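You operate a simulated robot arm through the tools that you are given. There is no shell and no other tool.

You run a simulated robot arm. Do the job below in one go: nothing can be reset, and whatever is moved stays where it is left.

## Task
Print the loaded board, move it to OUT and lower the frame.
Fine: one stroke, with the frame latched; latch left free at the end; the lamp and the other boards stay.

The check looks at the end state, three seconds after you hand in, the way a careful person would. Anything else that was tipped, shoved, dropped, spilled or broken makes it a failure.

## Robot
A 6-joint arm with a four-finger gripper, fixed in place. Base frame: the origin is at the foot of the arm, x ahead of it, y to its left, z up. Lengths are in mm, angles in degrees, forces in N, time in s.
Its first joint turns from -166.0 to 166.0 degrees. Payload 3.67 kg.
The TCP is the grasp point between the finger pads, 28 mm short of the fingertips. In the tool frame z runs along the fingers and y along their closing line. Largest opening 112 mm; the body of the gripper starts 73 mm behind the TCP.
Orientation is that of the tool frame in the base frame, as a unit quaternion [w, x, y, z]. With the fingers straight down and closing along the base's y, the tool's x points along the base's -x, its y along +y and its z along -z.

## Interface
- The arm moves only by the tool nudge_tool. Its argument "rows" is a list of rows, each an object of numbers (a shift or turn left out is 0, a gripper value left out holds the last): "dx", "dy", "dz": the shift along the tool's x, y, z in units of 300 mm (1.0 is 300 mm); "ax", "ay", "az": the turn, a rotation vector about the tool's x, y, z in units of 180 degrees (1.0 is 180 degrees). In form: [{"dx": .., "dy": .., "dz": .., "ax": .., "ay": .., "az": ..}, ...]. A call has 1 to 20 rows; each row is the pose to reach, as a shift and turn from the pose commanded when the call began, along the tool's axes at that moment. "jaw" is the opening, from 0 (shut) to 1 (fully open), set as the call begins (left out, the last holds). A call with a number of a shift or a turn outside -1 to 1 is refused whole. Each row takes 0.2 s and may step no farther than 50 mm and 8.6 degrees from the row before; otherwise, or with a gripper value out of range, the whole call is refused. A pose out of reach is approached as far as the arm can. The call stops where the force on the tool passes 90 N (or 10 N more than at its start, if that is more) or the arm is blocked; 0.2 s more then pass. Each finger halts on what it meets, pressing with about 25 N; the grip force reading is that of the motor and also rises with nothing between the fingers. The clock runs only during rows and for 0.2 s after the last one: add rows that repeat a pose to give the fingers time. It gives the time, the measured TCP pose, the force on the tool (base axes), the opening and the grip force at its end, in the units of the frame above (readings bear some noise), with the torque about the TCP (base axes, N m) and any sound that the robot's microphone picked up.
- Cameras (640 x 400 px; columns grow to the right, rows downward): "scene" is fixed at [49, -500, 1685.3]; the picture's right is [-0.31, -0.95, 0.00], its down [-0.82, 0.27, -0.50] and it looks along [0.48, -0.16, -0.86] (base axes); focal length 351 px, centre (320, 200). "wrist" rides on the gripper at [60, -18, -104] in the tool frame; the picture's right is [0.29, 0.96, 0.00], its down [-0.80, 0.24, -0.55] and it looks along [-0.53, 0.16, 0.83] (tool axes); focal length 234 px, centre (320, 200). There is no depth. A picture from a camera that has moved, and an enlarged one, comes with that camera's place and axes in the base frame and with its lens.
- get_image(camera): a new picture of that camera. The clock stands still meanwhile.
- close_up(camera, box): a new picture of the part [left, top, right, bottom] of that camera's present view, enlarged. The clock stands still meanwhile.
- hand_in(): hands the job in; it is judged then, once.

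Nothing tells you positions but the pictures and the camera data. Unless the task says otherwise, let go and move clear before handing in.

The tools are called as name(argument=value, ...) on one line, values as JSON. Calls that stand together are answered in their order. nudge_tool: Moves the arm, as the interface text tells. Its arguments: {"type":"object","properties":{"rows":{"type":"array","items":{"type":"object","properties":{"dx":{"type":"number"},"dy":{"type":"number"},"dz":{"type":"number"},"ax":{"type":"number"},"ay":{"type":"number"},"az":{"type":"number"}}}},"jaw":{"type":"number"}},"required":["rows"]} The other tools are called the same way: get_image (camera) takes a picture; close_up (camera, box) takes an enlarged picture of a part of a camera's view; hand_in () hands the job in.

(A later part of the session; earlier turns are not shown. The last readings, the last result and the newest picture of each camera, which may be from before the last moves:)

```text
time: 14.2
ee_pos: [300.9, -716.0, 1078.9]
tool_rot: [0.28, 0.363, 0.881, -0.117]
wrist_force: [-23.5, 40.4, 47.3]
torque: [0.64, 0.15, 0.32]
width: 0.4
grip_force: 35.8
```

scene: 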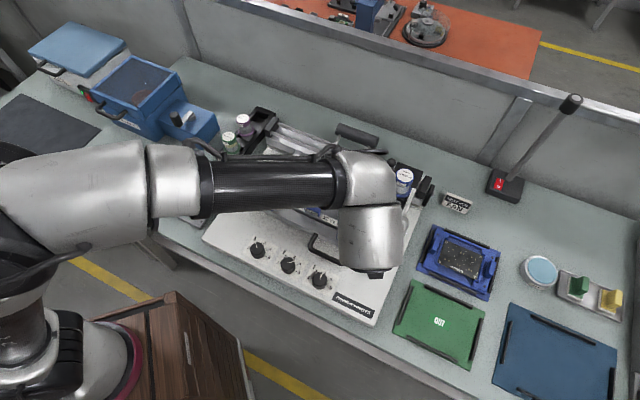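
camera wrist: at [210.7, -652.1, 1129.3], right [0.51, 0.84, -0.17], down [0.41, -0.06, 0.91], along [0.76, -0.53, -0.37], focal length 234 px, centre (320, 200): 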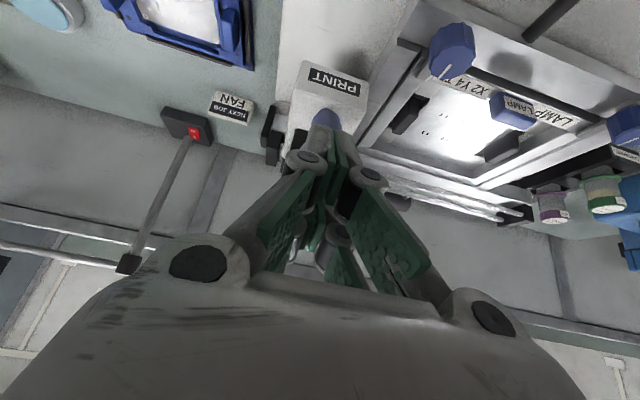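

Steady ~66 N axially, so it is a firm contact. I'll back off along the tool axis and re-inspect the button from a new angle.

nudge_tool(rows=[{"dz": -0.05}, {"dz": -0.15}, {"dz": -0.25}])

nudge_tool(jaw=1, rows=[{"dz": 0}, {"dz": 0}, {"dz": 0}])

get_image(camera="wrist")

close_up(camera="wrist", box=[240, 60, 400, 180])

get_image(camera="scene")

```text
time: 15.0
ee_pos: [273.0, -688.0, 1135.3]
tool_rot: [0.278, 0.365, 0.881, -0.115]
wrist_force: [0.2, -0.1, -0.2]
torque: [0.0, 0.0, 0.03]
width: 0.1
grip_force: 35.8
```

```text
time: 15.8
ee_pos: [273.3, -687.7, 1135.0]
tool_rot: [0.28, 0.364, 0.881, -0.115]
wrist_force: [-0.3, 0.8, -0.6]
torque: [0.01, 0.0, 0.04]
width: 111.8
grip_force: 0.2
```

```text
taken
camera wrist: at [182.9, -623.4, 1186.0], right [0.51, 0.84, -0.17], down [0.41, -0.07, 0.91], along [0.76, -0.53, -0.38], focal length 234 px, centre (320, 200)
```

wrist: 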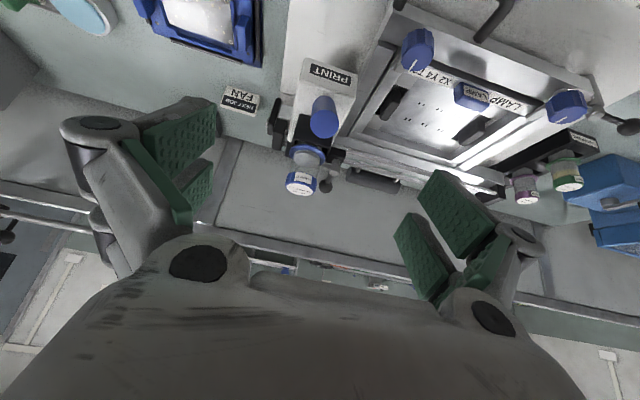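

```text
3.33 times, centred on (320, 120) of wrist
camera zoom: at [182.9, -623.4, 1186.0], right [0.51, 0.84, -0.17], down [0.41, -0.07, 0.91], along [0.76, -0.53, -0.38], focal length 781 px, centre (320, 467)
```

zoom: 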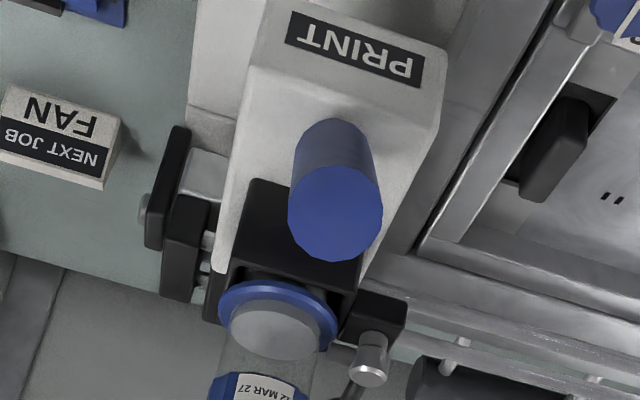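

```text
taken
```

scene: 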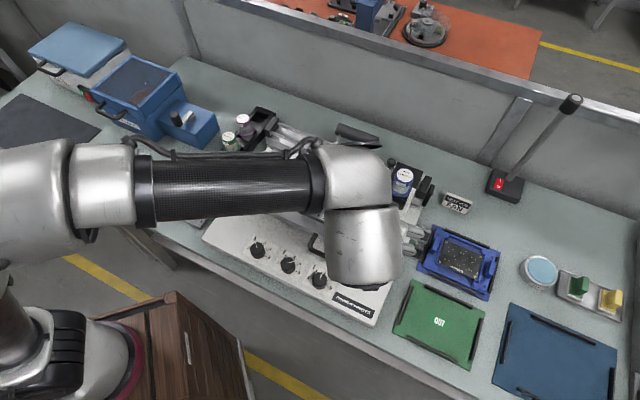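

The PRINT cylinder did not give at all when pushed along its axis, so it may be a handle on a sliding head rather than a button. I'll take a lower view from the front to understand the mechanism.

nudge_tool(rows=[{"dx": 0.054, "dy": 0.0775, "dz": 0.018}, {"dx": 0.107, "dy": 0.155, "dz": 0.037}, {"dx": 0.161, "dy": 0.2325, "dz": 0.055}, {"dx": 0.2143, "dy": 0.31, "dz": 0.0738}])

get_image(camera="wrist")

close_up(camera="wrist", box=[160, 40, 480, 240])

get_image(camera="scene")

```text
time: 16.8
ee_pos: [311.0, -593.4, 1080.1]
tool_rot: [0.278, 0.364, 0.881, -0.115]
wrist_force: [0.0, 0.3, -0.2]
torque: [0.02, -0.03, 0.03]
width: 111.8
grip_force: 0.1
```

```text
taken
camera wrist: at [220.4, -529.6, 1130.4], right [0.51, 0.84, -0.17], down [0.41, -0.07, 0.91], along [0.76, -0.53, -0.38], focal length 234 px, centre (320, 200)
```

wrist: 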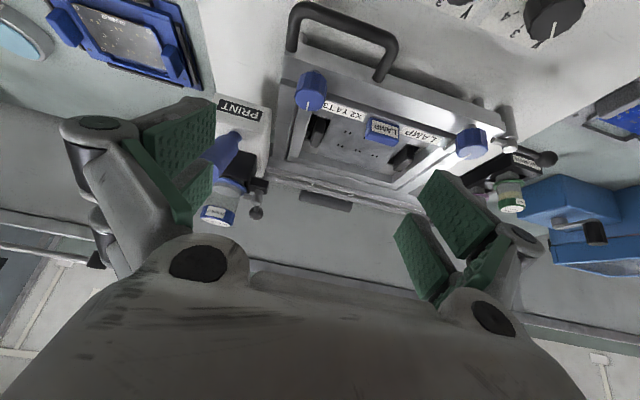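

```text
2.00 times, centred on (320, 140) of wrist
camera zoom: at [220.4, -529.6, 1130.4], right [0.51, 0.84, -0.17], down [0.41, -0.07, 0.91], along [0.76, -0.53, -0.38], focal length 468 px, centre (320, 320)
```

zoom: 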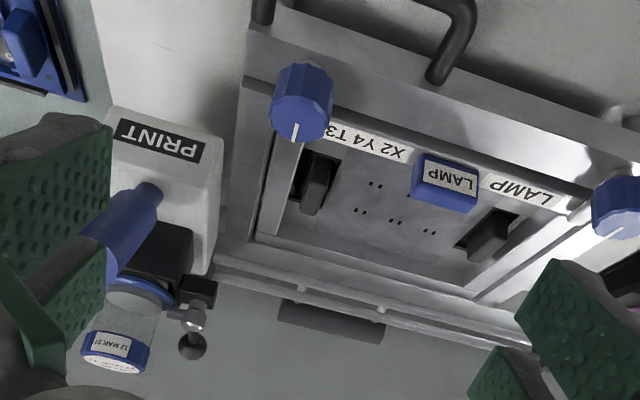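

```text
taken
```

scene: 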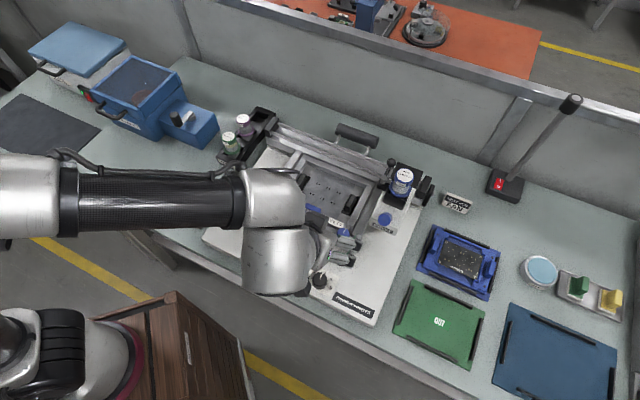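

It now looks like the PRINT unit is a squeegee head on two cross rods, with the blue cylinder as its handle; a stroke would slide it from right to left over the stencil. I'll line up with the handle, jaws open, to grip it.

nudge_tool(rows=[{"dx": -0.066, "dy": -0.1, "dz": 0.0286}, {"dx": -0.132, "dy": -0.2, "dz": 0.0572}, {"dx": -0.1987, "dy": -0.3027, "dz": 0.0858}])

close_up(camera="wrist", box=[200, 20, 440, 200])

close_up(camera="scene", box=[220, 100, 460, 250])

```text
time: 17.6
ee_pos: [292.1, -703.8, 1093.1]
tool_rot: [0.279, 0.364, 0.881, -0.116]
wrist_force: [-0.1, -0.2, -0.1]
torque: [0.02, 0.0, 0.0]
width: 111.9
grip_force: 0.1
```

```text
2.22 times, centred on (320, 110) of wrist
camera zoom: at [201.7, -639.8, 1143.5], right [0.51, 0.84, -0.17], down [0.41, -0.07, 0.91], along [0.76, -0.53, -0.38], focal length 520 px, centre (320, 400)
```

zoom: 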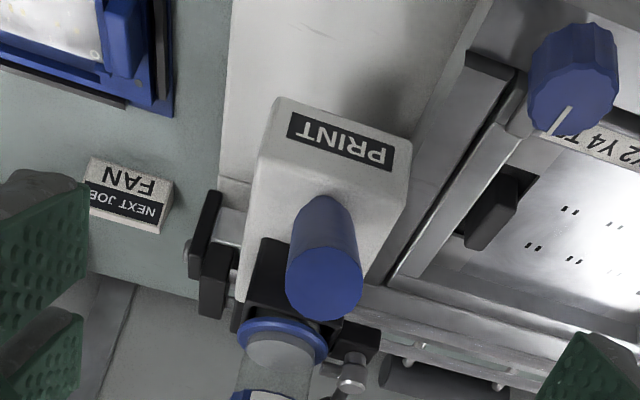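

```text
2.67 times, centred on (340, 175) of scene
camera zoom: at [49.0, -500.0, 1685.3], right [-0.31, -0.95, 0.0], down [-0.82, 0.27, -0.5], along [0.48, -0.16, -0.86], focal length 936 px, centre (267, 267)
```

zoom: 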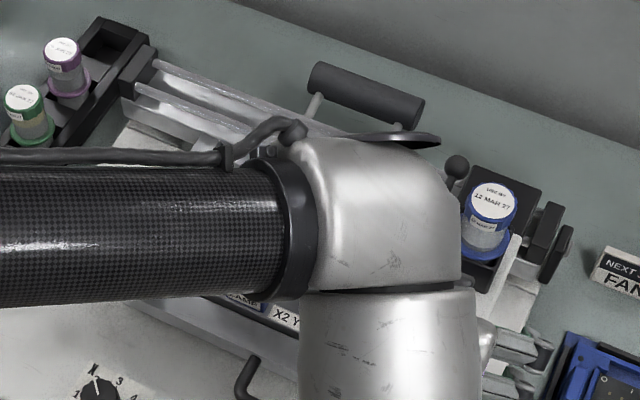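

Well aligned with the handle. I'll slide the open fingers down around it and grip.

nudge_tool(rows=[{"dz": 0.08}, {"dz": 0.16}, {"dz": 0.21}, {"dz": 0.24}])

nudge_tool(jaw=0, rows=[{"dz": 0}, {"dz": 0}, {"dz": 0}])

close_up(camera="wrist", box=[220, 40, 420, 200])

```text
time: 18.6
ee_pos: [318.4, -732.3, 1034.8]
tool_rot: [0.279, 0.364, 0.881, -0.116]
wrist_force: [0.9, -0.2, 0.7]
torque: [0.0, -0.01, -0.02]
width: 111.8
grip_force: 0.2
```

```text
time: 19.4
ee_pos: [320.1, -730.4, 1035.1]
tool_rot: [0.279, 0.364, 0.881, -0.114]
wrist_force: [11.1, 10.6, 1.9]
torque: [0.41, -0.27, 0.41]
width: 23.4
grip_force: 45.0
```

```text
2.50 times, centred on (320, 120) of wrist
camera zoom: at [230.3, -667.6, 1085.4], right [0.51, 0.85, -0.16], down [0.41, -0.07, 0.91], along [0.76, -0.53, -0.38], focal length 585 px, centre (320, 400)
```

zoom: 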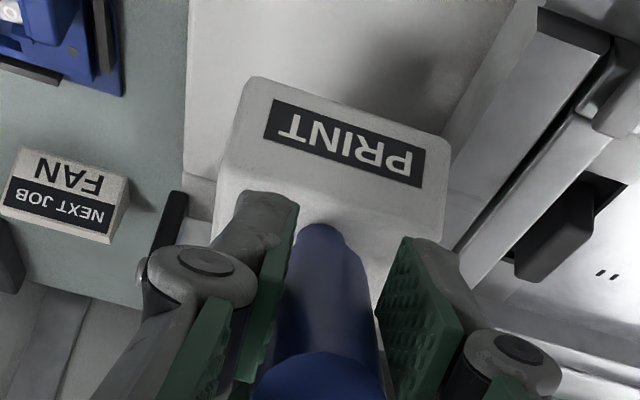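

The handle is gripped (23 mm). I'll try a small pull to the left to see whether the head slides.

nudge_tool(rows=[{"dy": 0.02}, {"dy": 0.04}, {"dy": 0.06}])

close_up(camera="wrist", box=[180, 0, 460, 200])

close_up(camera="scene", box=[220, 100, 460, 250])

```text
time: 20.2
ee_pos: [331.2, -719.7, 1036.0]
tool_rot: [0.277, 0.366, 0.881, -0.116]
wrist_force: [-3.2, 0.4, -5.8]
torque: [-0.66, 0.82, -0.68]
width: 23.6
grip_force: 44.9
```

```text
2.00 times, centred on (320, 100) of wrist
camera zoom: at [241.8, -656.3, 1085.7], right [0.51, 0.84, -0.17], down [0.41, -0.07, 0.91], along [0.76, -0.53, -0.38], focal length 468 px, centre (320, 400)
```

zoom: 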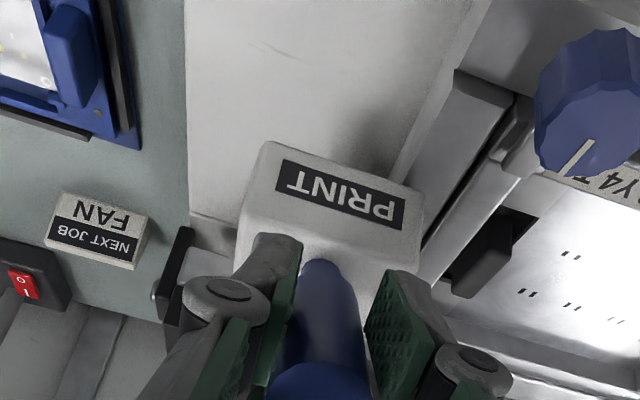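

```text
2.67 times, centred on (340, 175) of scene
camera zoom: at [49.0, -500.0, 1685.3], right [-0.31, -0.95, 0.0], down [-0.82, 0.27, -0.5], along [0.48, -0.16, -0.86], focal length 936 px, centre (267, 267)
```

zoom: 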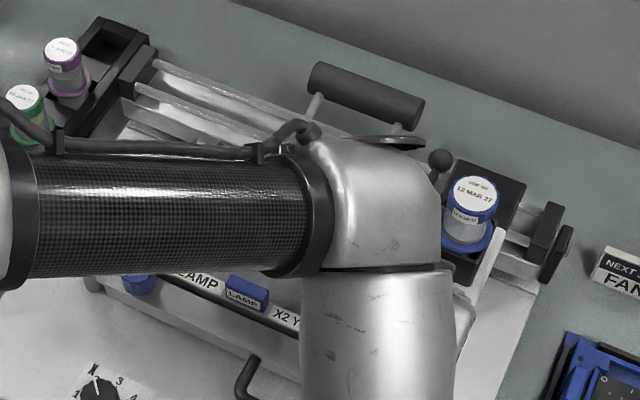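

The head slides freely on its rods, so this is the squeegee stroke. I'll continue the pull steadily to the left without reversing.

nudge_tool(rows=[{"dy": 0.06}, {"dy": 0.12}, {"dy": 0.18}, {"dy": 0.24}, {"dy": 0.3}, {"dy": 0.36}, {"dy": 0.42}, {"dy": 0.48}, {"dy": 0.54}, {"dy": 0.6}, {"dy": 0.66}])

get_image(camera="wrist")

close_up(camera="scene", box=[200, 90, 460, 260])

```text
time: 22.6
ee_pos: [473.8, -579.0, 1034.8]
tool_rot: [0.279, 0.364, 0.881, -0.116]
wrist_force: [-7.4, 6.8, 8.7]
torque: [-0.1, -0.08, 0.17]
width: 23.4
grip_force: 45.2
```

```text
taken
camera wrist: at [383.2, -515.0, 1085.5], right [0.51, 0.84, -0.17], down [0.41, -0.07, 0.91], along [0.76, -0.53, -0.38], focal length 234 px, centre (320, 200)
```

wrist: 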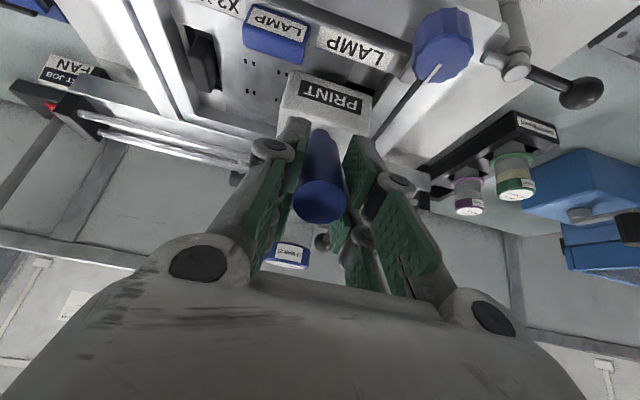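

```text
2.35 times, centred on (330, 175) of scene
camera zoom: at [49.0, -500.0, 1685.3], right [-0.31, -0.95, 0.0], down [-0.82, 0.27, -0.5], along [0.48, -0.16, -0.86], focal length 826 px, centre (296, 259)
```

zoom: 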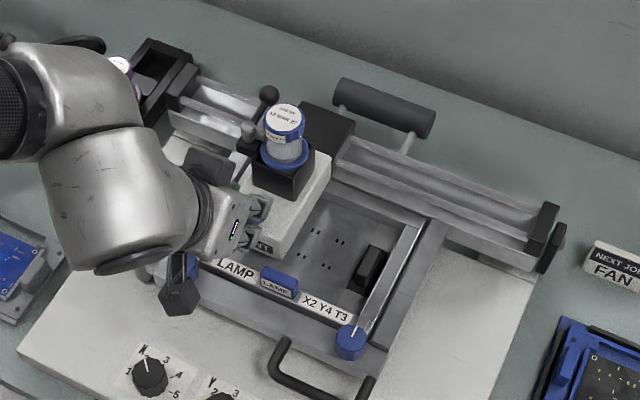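

The stroke is proceeding cleanly. I'll continue toward the left end, slowing near the end block.

nudge_tool(rows=[{"dy": 0.05}, {"dy": 0.1}, {"dy": 0.15}, {"dy": 0.2}])

close_up(camera="scene", box=[200, 90, 380, 220])

get_image(camera="wrist")

```text
time: 23.6
ee_pos: [515.1, -536.8, 1035.7]
tool_rot: [0.278, 0.364, 0.881, -0.116]
wrist_force: [-7.3, 5.2, 10.1]
torque: [0.5, 0.08, 0.33]
width: 23.5
grip_force: 44.7
```

```text
3.08 times, centred on (290, 155) of scene
camera zoom: at [49.0, -500.0, 1685.3], right [-0.31, -0.95, 0.0], down [-0.82, 0.27, -0.5], along [0.48, -0.16, -0.86], focal length 1080 px, centre (412, 338)
```

zoom: 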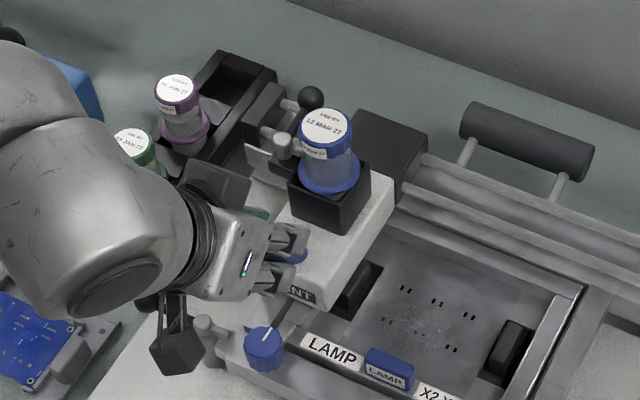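

```text
taken
camera wrist: at [425.4, -472.7, 1085.4], right [0.51, 0.84, -0.17], down [0.41, -0.07, 0.91], along [0.76, -0.53, -0.38], focal length 234 px, centre (320, 200)
```

wrist: 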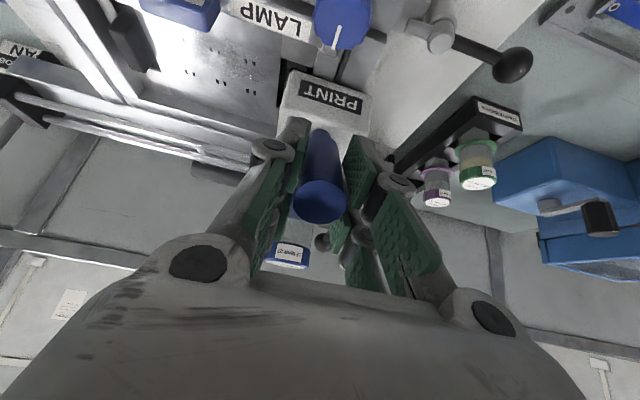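

Nearly across; continuing slowly to the left end stop.

nudge_tool(rows=[{"dy": 0.025}, {"dy": 0.05}, {"dy": 0.075}, {"dy": 0.095}, {"dy": 0.11}])

close_up(camera="scene", box=[200, 90, 380, 220])

get_image(camera="wrist")

```text
time: 24.8
ee_pos: [537.8, -514.1, 1035.9]
tool_rot: [0.279, 0.365, 0.881, -0.116]
wrist_force: [-3.3, 1.0, -1.8]
torque: [-0.53, 0.1, -0.4]
width: 23.4
grip_force: 44.6
```

```text
3.08 times, centred on (290, 155) of scene
camera zoom: at [49.0, -500.0, 1685.3], right [-0.31, -0.95, 0.0], down [-0.82, 0.27, -0.5], along [0.48, -0.16, -0.86], focal length 1080 px, centre (412, 338)
```

zoom: 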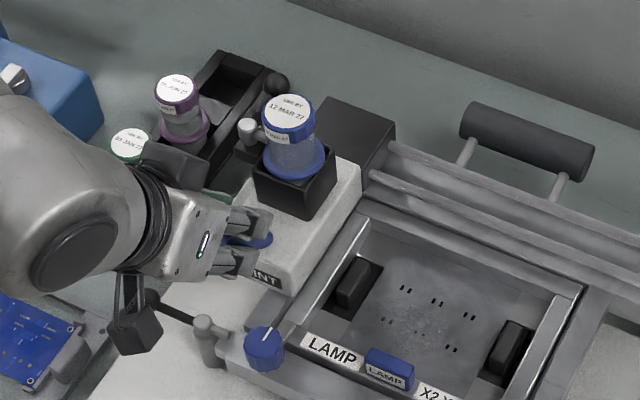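

```text
taken
camera wrist: at [448.2, -450.2, 1085.6], right [0.51, 0.84, -0.17], down [0.41, -0.07, 0.91], along [0.76, -0.53, -0.38], focal length 234 px, centre (320, 200)
```

wrist: 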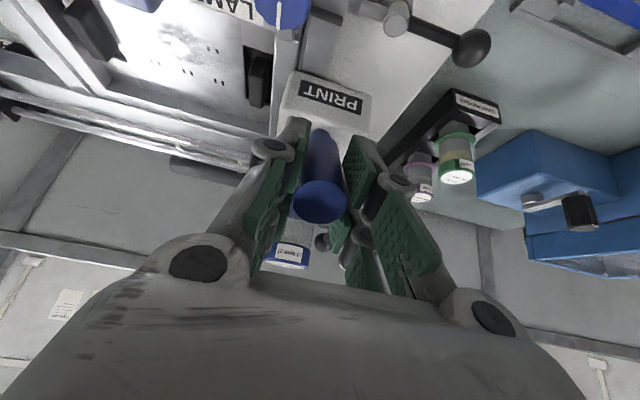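

The head is past the stencil opening; I'll continue to the end stop in small steps so the frame will be clear of it.

nudge_tool(rows=[{"dy": 0.02}, {"dy": 0.04}, {"dy": 0.06}, {"dy": 0.08}, {"dy": 0.1}, {"dy": 0.12}])

close_up(camera="scene", box=[200, 90, 380, 220])

get_image(camera="wrist")

```text
time: 26.2
ee_pos: [561.3, -491.7, 1035.0]
tool_rot: [0.278, 0.366, 0.881, -0.115]
wrist_force: [-30.2, -19.3, -1.4]
torque: [-1.01, 1.2, -0.55]
width: 23.4
grip_force: 45.8
```

```text
3.08 times, centred on (290, 155) of scene
camera zoom: at [49.0, -500.0, 1685.3], right [-0.31, -0.95, 0.0], down [-0.82, 0.27, -0.5], along [0.48, -0.16, -0.86], focal length 1080 px, centre (412, 338)
```

zoom: 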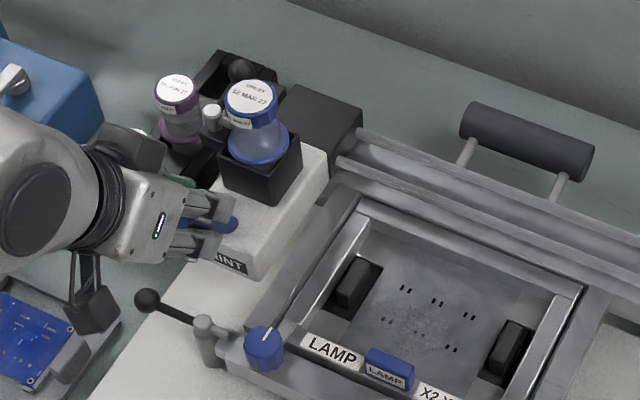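

```text
taken
camera wrist: at [471.7, -426.7, 1085.8], right [0.51, 0.84, -0.17], down [0.41, -0.07, 0.91], along [0.76, -0.53, -0.38], focal length 234 px, centre (320, 200)
```

wrist: 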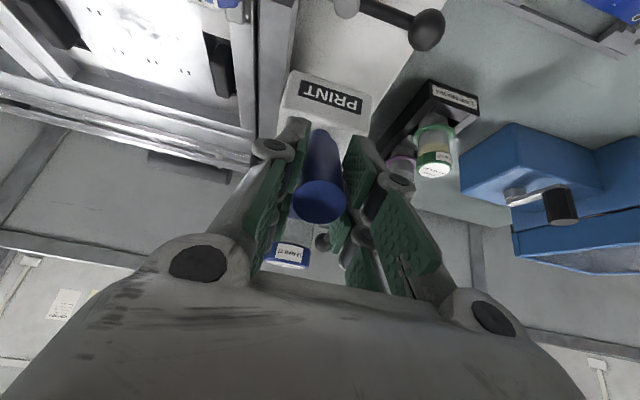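

The head has reached its left stop, clear of the frame's left edge: one stroke done. I'll ease off the stop, release the handle and back away along the tool axis.

nudge_tool(rows=[{"dy": -0.01}, {"dy": -0.01}])

nudge_tool(jaw=0.6, rows=[{"dz": 0}, {"dz": 0}, {"dz": -0.05}, {"dz": -0.15}, {"dz": -0.25}, {"dz": -0.35}])

get_image(camera="wrist")

get_image(camera="scene")

close_up(camera="scene", box=[200, 100, 420, 260])

```text
time: 26.8
ee_pos: [562.1, -490.2, 1035.5]
tool_rot: [0.279, 0.365, 0.881, -0.115]
wrist_force: [-16.8, -6.7, -2.3]
torque: [0.16, 0.04, -0.18]
width: 23.4
grip_force: 44.8
```

```text
time: 28.2
ee_pos: [520.4, -445.6, 1121.7]
tool_rot: [0.278, 0.364, 0.882, -0.115]
wrist_force: [1.1, -1.0, 0.1]
torque: [0.01, 0.03, -0.02]
width: 67.2
grip_force: 0.2
```

```text
taken
camera wrist: at [430.8, -382.5, 1172.0], right [0.51, 0.84, -0.17], down [0.41, -0.07, 0.91], along [0.76, -0.53, -0.38], focal length 234 px, centre (320, 200)
```

wrist: 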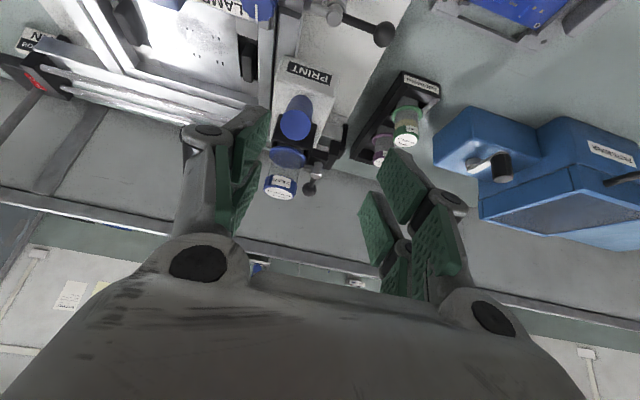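

```text
taken
```

scene: 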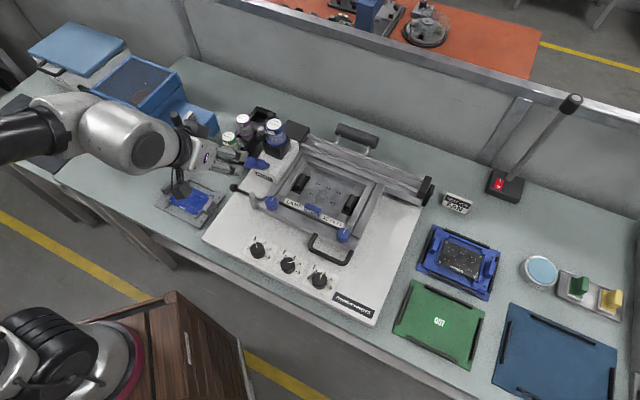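

```text
2.50 times, centred on (310, 180) of scene
camera zoom: at [49.0, -500.0, 1685.3], right [-0.31, -0.95, 0.0], down [-0.82, 0.27, -0.5], along [0.48, -0.16, -0.86], focal length 877 px, centre (345, 250)
```

zoom: 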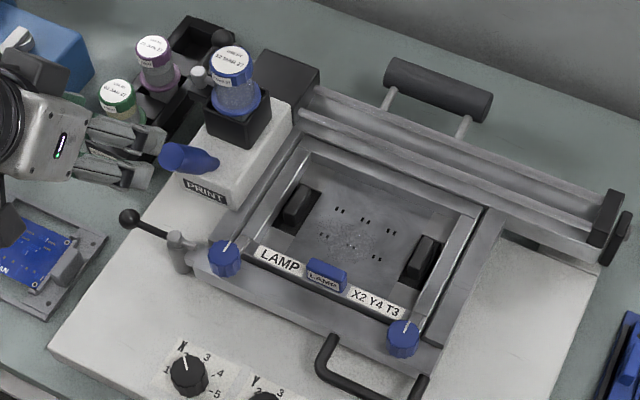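

The stroke is complete, but the head seems to have drifted back slightly after release. I'll check whether it clears the frame's left edge.

close_up(camera="wrist", box=[220, 30, 420, 200])

close_up(camera="scene", box=[230, 110, 320, 200])

close_up(camera="scene", box=[380, 150, 450, 220])

```text
2.35 times, centred on (320, 115) of wrist
camera zoom: at [430.8, -382.5, 1172.0], right [0.51, 0.84, -0.17], down [0.41, -0.07, 0.91], along [0.76, -0.53, -0.38], focal length 551 px, centre (320, 400)
```

zoom: 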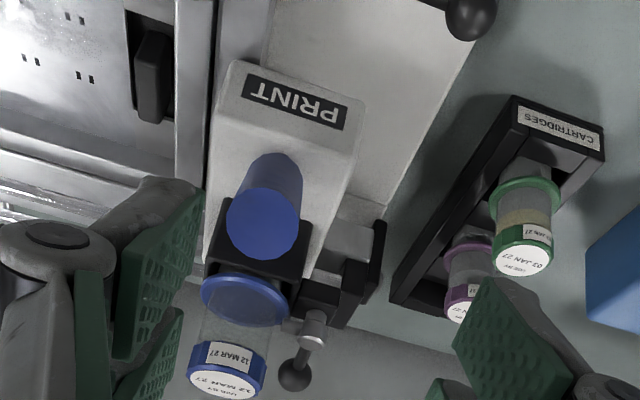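

```text
4.44 times, centred on (275, 155) of scene
camera zoom: at [49.0, -500.0, 1685.3], right [-0.31, -0.95, 0.0], down [-0.82, 0.27, -0.5], along [0.48, -0.16, -0.86], focal length 1559 px, centre (520, 400)
```

zoom: 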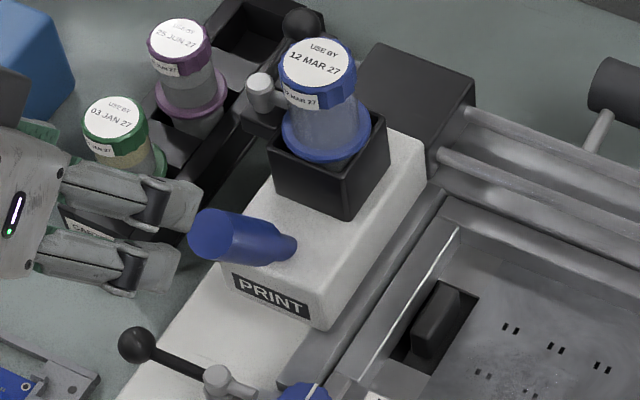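

```text
5.71 times, centred on (415, 185) of scene
camera zoom: at [49.0, -500.0, 1685.3], right [-0.31, -0.95, 0.0], down [-0.82, 0.27, -0.5], along [0.48, -0.16, -0.86], focal length 2005 px, centre (-223, 286)
```

zoom: 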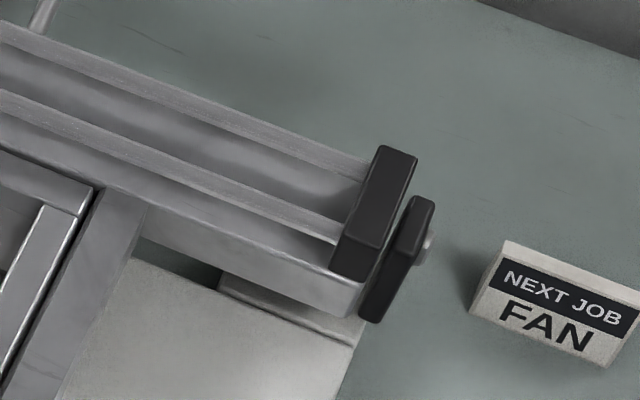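

The head rebounded about 18 mm to the right after release and its right edge is now too close to the frame. I'll re-grip the handle gently and park it fully left without loading the stop.

nudge_tool(rows=[{"dy": -0.037, "dz": 0.03}, {"dy": -0.07, "dz": 0.1}, {"dy": -0.07, "dz": 0.2}, {"dy": -0.07, "dz": 0.29}, {"dy": -0.07, "dz": 0.35}])

nudge_tool(jaw=0, rows=[{"dz": 0}, {"dz": 0}])

nudge_tool(rows=[{"dy": 0.012}, {"dy": 0.024}])

close_up(camera="wrist", box=[220, 30, 420, 200])

```text
time: 29.4
ee_pos: [547.2, -502.3, 1036.2]
tool_rot: [0.278, 0.364, 0.881, -0.115]
wrist_force: [-0.3, 0.2, -1.0]
torque: [-0.02, -0.02, 0.03]
width: 67.2
grip_force: 0.0
```

```text
time: 30.0
ee_pos: [547.2, -503.4, 1035.3]
tool_rot: [0.279, 0.364, 0.881, -0.116]
wrist_force: [1.5, -2.5, -1.3]
torque: [0.0, -0.04, -0.05]
width: 23.8
grip_force: 45.3
```

```text
time: 30.6
ee_pos: [552.5, -499.9, 1034.8]
tool_rot: [0.278, 0.365, 0.881, -0.115]
wrist_force: [2.0, -3.1, 0.8]
torque: [-0.2, 0.04, -0.06]
width: 23.3
grip_force: 45.2
```

```text
2.35 times, centred on (320, 115) of wrist
camera zoom: at [462.1, -435.3, 1085.7], right [0.51, 0.84, -0.17], down [0.41, -0.07, 0.91], along [0.76, -0.53, -0.38], focal length 551 px, centre (320, 400)
```

zoom: 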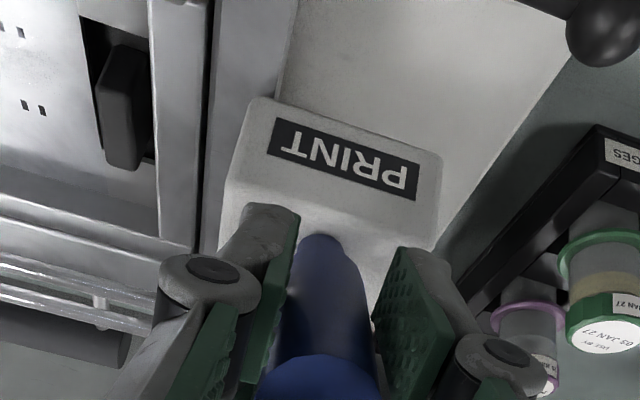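

Force is near zero; moving the head further left in small steps.

nudge_tool(rows=[{"dy": 0.007}, {"dy": 0.014}, {"dy": 0.02}])

nudge_tool(rows=[{"dy": 0.005}, {"dy": 0.01}, {"dy": 0.01}])

```text
time: 31.4
ee_pos: [555.6, -495.8, 1034.9]
tool_rot: [0.278, 0.364, 0.882, -0.115]
wrist_force: [-4.2, 3.3, 7.7]
torque: [0.11, 0.03, 0.02]
width: 23.6
grip_force: 45.3
```

```text
time: 32.2
ee_pos: [557.9, -493.2, 1035.3]
tool_rot: [0.28, 0.364, 0.881, -0.114]
wrist_force: [-6.5, 4.1, 11.8]
torque: [-0.09, 0.03, -0.08]
width: 23.6
grip_force: 45.3
```

Near the stop with almost no side load. Releasing the handle and withdrawing, then checking it stays.

nudge_tool(jaw=0.6, rows=[{"dz": 0}, {"dz": 0}, {"dz": 0}])

nudge_tool(rows=[{"dz": -0.08}, {"dz": -0.2}, {"dz": -0.35}])

get_image(camera="wrist")

close_up(camera="wrist", box=[220, 30, 420, 200])

close_up(camera="scene", box=[230, 110, 320, 200])

```text
time: 33.0
ee_pos: [557.6, -492.9, 1035.0]
tool_rot: [0.278, 0.364, 0.881, -0.115]
wrist_force: [0.0, -0.5, -0.4]
torque: [0.02, 0.04, 0.02]
width: 67.3
grip_force: 0.1
```

```text
time: 33.8
ee_pos: [513.8, -449.8, 1120.7]
tool_rot: [0.278, 0.364, 0.881, -0.114]
wrist_force: [0.8, 0.6, 0.4]
torque: [0.03, 0.0, 0.02]
width: 67.4
grip_force: 0.0
```

```text
taken
camera wrist: at [424.1, -386.9, 1170.6], right [0.51, 0.84, -0.17], down [0.41, -0.07, 0.91], along [0.76, -0.53, -0.38], focal length 234 px, centre (320, 200)
```

wrist: 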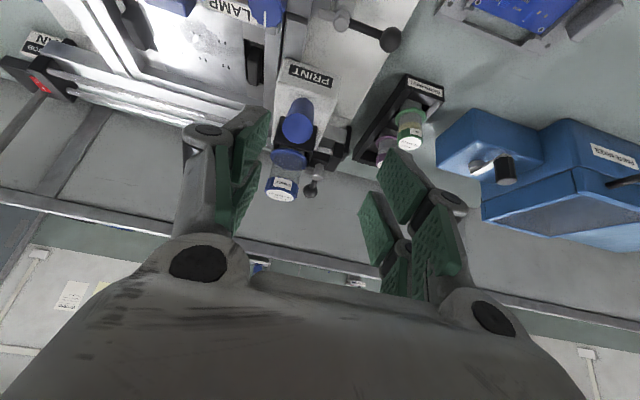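

```text
2.35 times, centred on (320, 115) of wrist
camera zoom: at [424.1, -386.9, 1170.6], right [0.51, 0.84, -0.17], down [0.41, -0.07, 0.91], along [0.76, -0.53, -0.38], focal length 551 px, centre (320, 400)
```

zoom: 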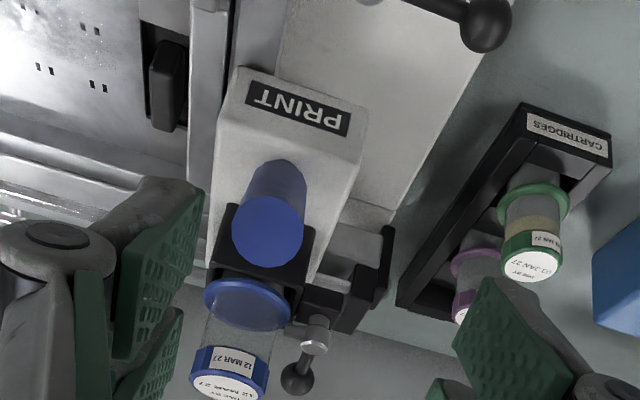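

```text
4.44 times, centred on (275, 155) of scene
camera zoom: at [49.0, -500.0, 1685.3], right [-0.31, -0.95, 0.0], down [-0.82, 0.27, -0.5], along [0.48, -0.16, -0.86], focal length 1559 px, centre (520, 400)
```

zoom: 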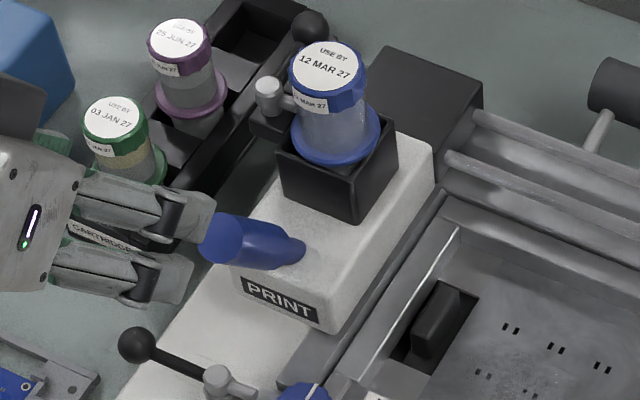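

The head has again moved a bit right after release, so I'll wait a second and see if it's drifting.

nudge_tool(rows=[{"dz": 0}, {"dz": 0}, {"dz": 0}, {"dz": 0}, {"dz": 0}, {"dz": 0}])

close_up(camera="wrist", box=[220, 30, 420, 200])

close_up(camera="scene", box=[230, 110, 320, 200])

```text
time: 35.2
ee_pos: [514.7, -451.7, 1120.4]
tool_rot: [0.278, 0.365, 0.881, -0.116]
wrist_force: [-0.5, 0.4, 0.0]
torque: [0.04, 0.01, 0.0]
width: 67.3
grip_force: 0.1
```

```text
2.35 times, centred on (320, 115) of wrist
camera zoom: at [424.0, -386.7, 1170.7], right [0.51, 0.84, -0.17], down [0.41, -0.07, 0.91], along [0.76, -0.53, -0.38], focal length 551 px, centre (320, 400)
```

zoom: 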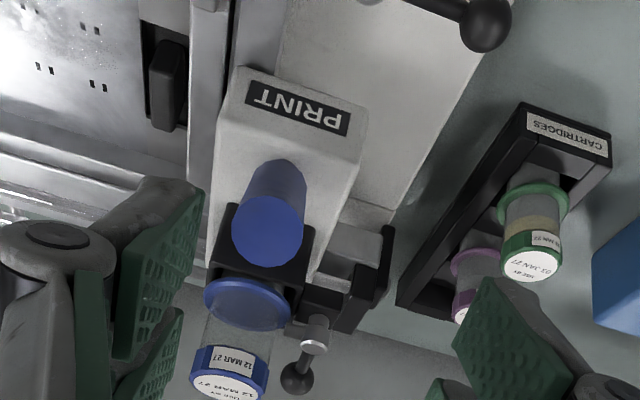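

```text
4.44 times, centred on (275, 155) of scene
camera zoom: at [49.0, -500.0, 1685.3], right [-0.31, -0.95, 0.0], down [-0.82, 0.27, -0.5], along [0.48, -0.16, -0.86], focal length 1559 px, centre (520, 400)
```

zoom: 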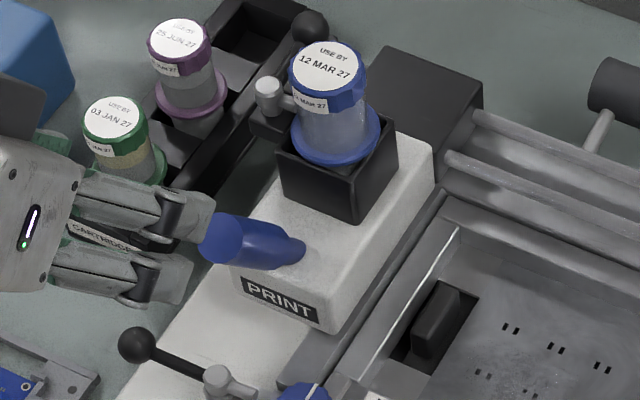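

It's static now; the handle simply follows the right finger when the jaws open. I'll instead push the handle left from its right side with closed fingers, so the head is left fully parked.

nudge_tool(jaw=0, rows=[{"dy": -0.07}, {"dy": -0.14}, {"dy": -0.2}, {"dy": -0.2, "dz": 0.1}, {"dy": -0.2, "dz": 0.2}, {"dy": -0.2, "dz": 0.28}])

close_up(camera="wrist", box=[220, 30, 420, 200])

close_up(camera="scene", box=[230, 110, 320, 200])

```text
time: 36.6
ee_pos: [506.2, -527.3, 1052.3]
tool_rot: [0.279, 0.365, 0.881, -0.115]
wrist_force: [0.0, 0.1, 0.4]
torque: [-0.02, -0.05, -0.04]
width: 0.0
grip_force: 24.8
```

```text
2.35 times, centred on (320, 115) of wrist
camera zoom: at [417.1, -463.8, 1101.5], right [0.51, 0.84, -0.17], down [0.41, -0.07, 0.91], along [0.76, -0.53, -0.38], focal length 551 px, centre (320, 400)
```

zoom: 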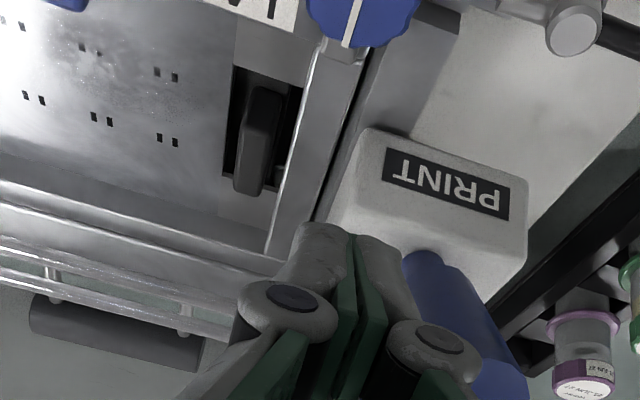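

```text
4.44 times, centred on (275, 155) of scene
camera zoom: at [49.0, -500.0, 1685.3], right [-0.31, -0.95, 0.0], down [-0.82, 0.27, -0.5], along [0.48, -0.16, -0.86], focal length 1559 px, centre (520, 400)
```

zoom: 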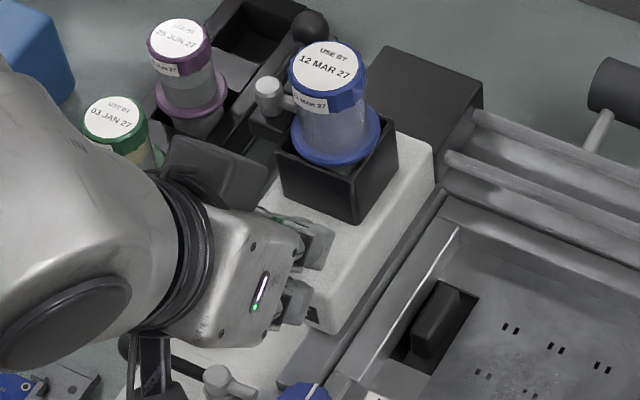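

Fingers are beside the handle's right side. Pushing the head left.

nudge_tool(rows=[{"dy": 0.03}, {"dy": 0.05}, {"dy": 0.07}, {"dy": 0.085}, {"dy": 0.1}])

nudge_tool(rows=[{"dy": 0.008}, {"dy": 0.016}, {"dy": 0.022}])

close_up(camera="wrist", box=[220, 30, 420, 200])

close_up(camera="scene", box=[230, 110, 320, 200])

```text
time: 37.8
ee_pos: [529.7, -506.7, 1053.8]
tool_rot: [0.278, 0.364, 0.881, -0.116]
wrist_force: [0.2, -0.3, 0.0]
torque: [0.0, -0.04, 0.0]
width: 0.0
grip_force: 25.3
```

```text
time: 38.6
ee_pos: [532.4, -503.0, 1052.9]
tool_rot: [0.279, 0.365, 0.881, -0.116]
wrist_force: [-0.1, -1.1, 1.2]
torque: [-0.03, 0.01, -0.05]
width: 0.0
grip_force: 24.7
```

```text
2.35 times, centred on (320, 115) of wrist
camera zoom: at [443.5, -438.2, 1102.7], right [0.51, 0.84, -0.17], down [0.41, -0.07, 0.91], along [0.76, -0.53, -0.38], focal length 551 px, centre (320, 400)
```

zoom: 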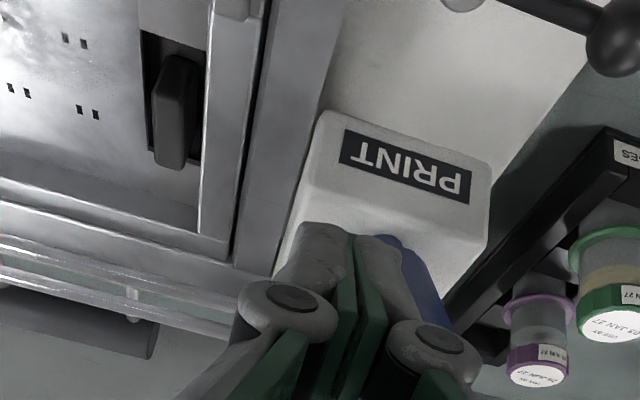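

```text
4.44 times, centred on (275, 155) of scene
camera zoom: at [49.0, -500.0, 1685.3], right [-0.31, -0.95, 0.0], down [-0.82, 0.27, -0.5], along [0.48, -0.16, -0.86], focal length 1559 px, centre (520, 400)
```

zoom: 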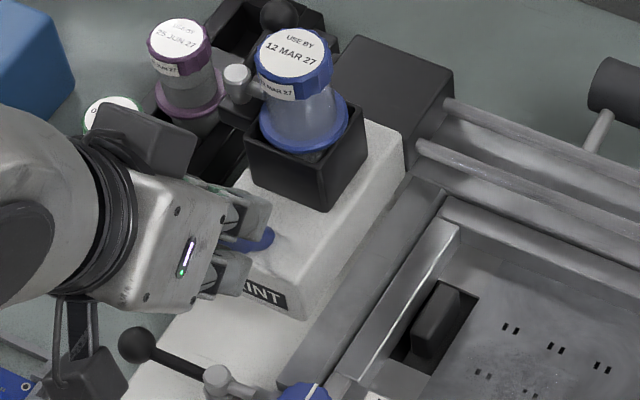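

The head moves with almost no force and stays. A few more millimetres to reach the stop, then I back off to the right and away.

nudge_tool(rows=[{"dy": 0.005}, {"dy": 0.01}])

nudge_tool(rows=[{"dy": -0.02}, {"dy": -0.05, "dz": -0.02}, {"dy": -0.06, "dz": -0.12}, {"dy": -0.06, "dz": -0.28}])

close_up(camera="scene", box=[230, 110, 320, 200])

get_image(camera="wrist")

```text
time: 39.2
ee_pos: [535.5, -500.2, 1053.4]
tool_rot: [0.278, 0.364, 0.881, -0.116]
wrist_force: [-0.8, -1.0, 0.1]
torque: [-0.01, -0.01, 0.02]
width: 0.0
grip_force: 24.9
```

```text
time: 40.2
ee_pos: [488.8, -480.9, 1120.3]
tool_rot: [0.278, 0.365, 0.881, -0.115]
wrist_force: [1.0, 0.3, -1.6]
torque: [0.02, 0.0, 0.03]
width: 0.0
grip_force: 25.1
```

```text
4.44 times, centred on (275, 155) of scene
camera zoom: at [49.0, -500.0, 1685.3], right [-0.31, -0.95, 0.0], down [-0.82, 0.27, -0.5], along [0.48, -0.16, -0.86], focal length 1559 px, centre (520, 400)
```

zoom: 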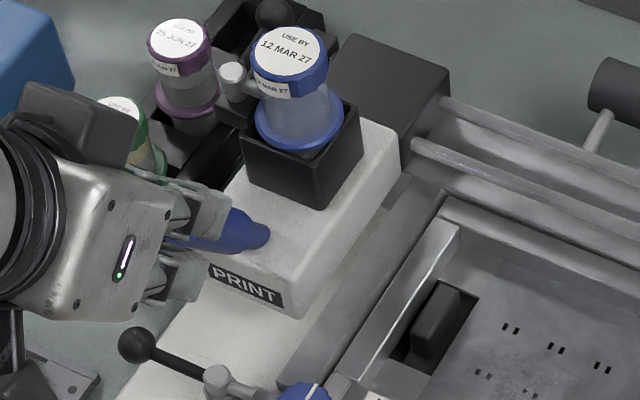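

```text
taken
camera wrist: at [399.3, -417.9, 1170.1], right [0.51, 0.84, -0.17], down [0.41, -0.07, 0.91], along [0.76, -0.53, -0.38], focal length 234 px, centre (320, 200)
```

wrist: 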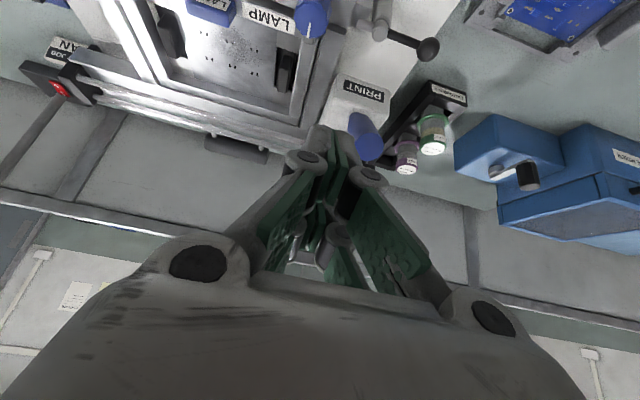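

The head is parked left and stays. Next: free the latch. I'll straighten the tool, swing to the left of the latch, and come in tilted from the left so I clear the parked head.

nudge_tool(rows=[{"dx": -0.0136, "dy": 0.036, "dz": -0.0148, "ay": 0.0389}, {"dx": -0.0272, "dy": 0.072, "dz": -0.0296, "ay": 0.0778}, {"dx": -0.0408, "dy": 0.108, "dz": -0.0444, "ay": 0.1167}, {"dx": -0.0544, "dy": 0.144, "dz": -0.0592, "ay": 0.1556}, {"dx": -0.068, "dy": 0.18, "dz": -0.074, "ay": 0.1944}])

nudge_tool(rows=[{"dx": -0.0167, "dy": 0.0333, "dz": 0.009, "az": 0.0455}, {"dx": -0.0333, "dy": 0.0667, "dz": 0.018, "az": 0.0909}, {"dx": -0.05, "dy": 0.1, "dz": 0.027, "az": 0.1364}, {"dx": -0.0667, "dy": 0.1333, "dz": 0.036, "az": 0.1818}, {"dx": -0.0833, "dy": 0.1667, "dz": 0.045, "az": 0.2273}, {"dx": -0.1, "dy": 0.2, "dz": 0.055, "az": 0.2727}, {"dx": -0.1167, "dy": 0.2333, "dz": 0.064, "az": 0.3182}, {"dx": -0.1333, "dy": 0.2667, "dz": 0.073, "az": 0.3636}, {"dx": -0.15, "dy": 0.3, "dz": 0.082, "az": 0.4091}, {"dx": -0.1667, "dy": 0.3333, "dz": 0.091, "az": 0.4545}, {"dx": -0.183, "dy": 0.367, "dz": 0.1, "az": 0.5}])

get_image(camera="wrist")

close_up(camera="scene", box=[180, 100, 340, 220])

```text
time: 41.4
ee_pos: [529.2, -443.1, 1151.3]
tool_rot: [0.0, 0.383, 0.924, -0.001]
wrist_force: [-0.3, 0.5, 1.0]
torque: [-0.07, -0.05, -0.05]
width: 0.2
grip_force: 25.1
```

```text
time: 43.8
ee_pos: [645.9, -402.9, 1120.4]
tool_rot: [0.001, 0.924, 0.382, 0.0]
wrist_force: [-1.0, 0.4, 0.5]
torque: [-0.02, -0.04, -0.01]
width: 0.0
grip_force: 25.2
```

```text
taken
camera wrist: at [674.6, -348.6, 1223.9], right [0.88, -0.47, 0.0], down [-0.4, -0.73, 0.55], along [-0.26, -0.49, -0.83], focal length 234 px, centre (320, 200)
```

wrist: 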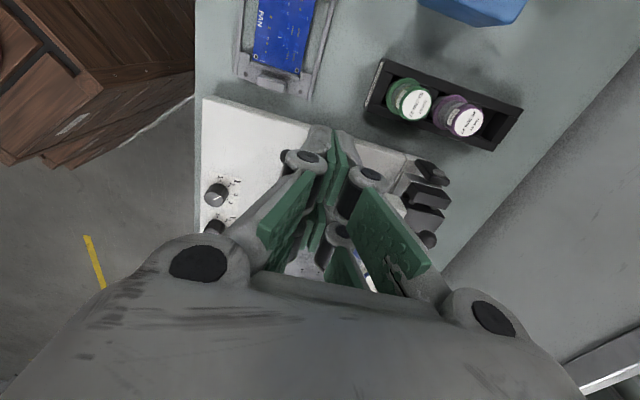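

```text
3.33 times, centred on (260, 160) of scene
camera zoom: at [49.0, -500.0, 1685.3], right [-0.31, -0.95, 0.0], down [-0.82, 0.27, -0.5], along [0.48, -0.16, -0.86], focal length 1170 px, centre (520, 333)
```

zoom: 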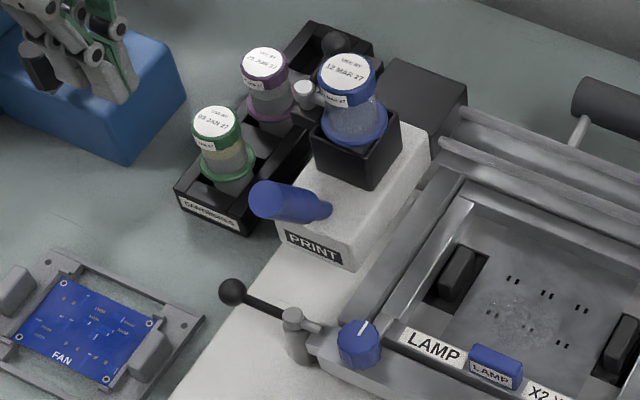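

I'm left of the latch now. Tilting 30° and coming down just behind (rear side of) the latch ball.

nudge_tool(rows=[{"dx": -0.0365, "dy": 0.0045, "dz": 0.1, "ay": -0.0417}, {"dx": -0.073, "dy": 0.009, "dz": 0.2, "ay": -0.0833}, {"dx": -0.1095, "dy": 0.0135, "dz": 0.3, "ay": -0.125}, {"dx": -0.146, "dy": 0.018, "dz": 0.401, "ay": -0.1667}])

get_image(camera="wrist")

close_up(camera="scene", box=[180, 100, 340, 220])

```text
time: 44.8
ee_pos: [620.4, -438.3, 1001.0]
tool_rot: [0.101, 0.892, 0.37, -0.24]
wrist_force: [-0.1, -0.3, 0.8]
torque: [-0.01, -0.05, -0.02]
width: 0.0
grip_force: 24.7
```

```text
taken
camera wrist: at [680.9, -352.9, 1060.2], right [0.85, -0.5, -0.14], down [-0.12, -0.46, 0.88], along [-0.51, -0.73, -0.45], focal length 234 px, centre (320, 200)
```

wrist: 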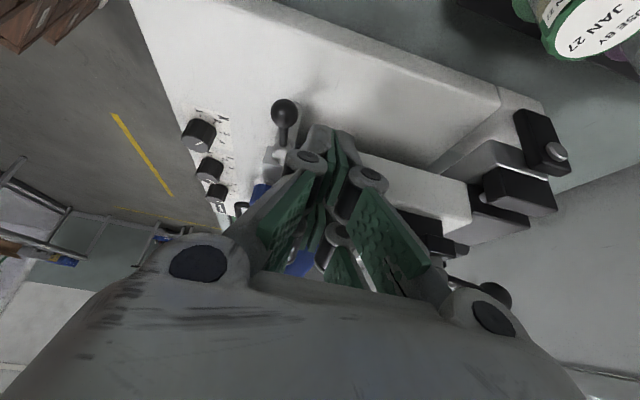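

```text
3.33 times, centred on (260, 160) of scene
camera zoom: at [49.0, -500.0, 1685.3], right [-0.31, -0.95, 0.0], down [-0.82, 0.27, -0.5], along [0.48, -0.16, -0.86], focal length 1170 px, centre (520, 333)
```

zoom: 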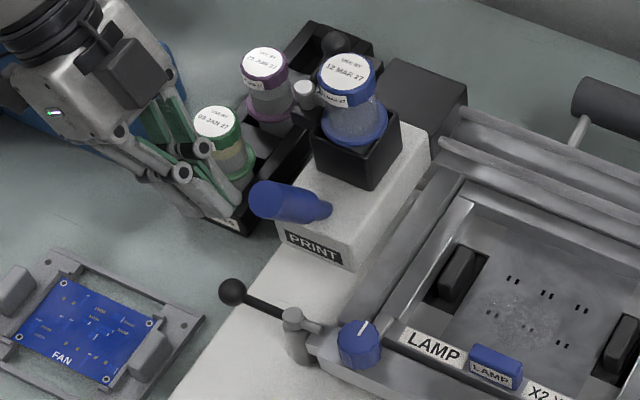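

Let me zoom on the wrist view to place the ball relative to my fingertips accurately.

close_up(camera="wrist", box=[230, 80, 390, 200])

close_up(camera="scene", box=[220, 150, 300, 210])

```text
3.33 times, centred on (310, 140) of wrist
camera zoom: at [680.9, -352.9, 1060.2], right [0.85, -0.5, -0.14], down [-0.12, -0.46, 0.88], along [-0.51, -0.73, -0.45], focal length 781 px, centre (353, 400)
```

zoom: 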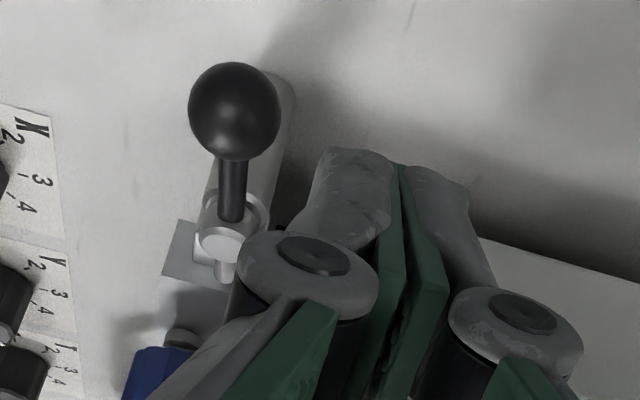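

```text
6.67 times, centred on (260, 180) of scene
camera zoom: at [49.0, -500.0, 1685.3], right [-0.31, -0.95, 0.0], down [-0.82, 0.27, -0.5], along [0.48, -0.16, -0.86], focal length 2339 px, centre (720, 333)
```

zoom: 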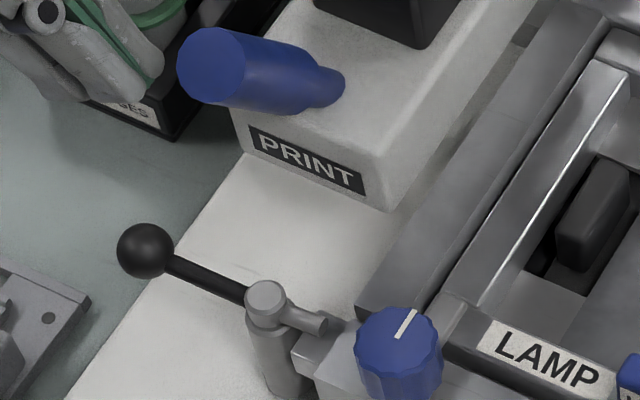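

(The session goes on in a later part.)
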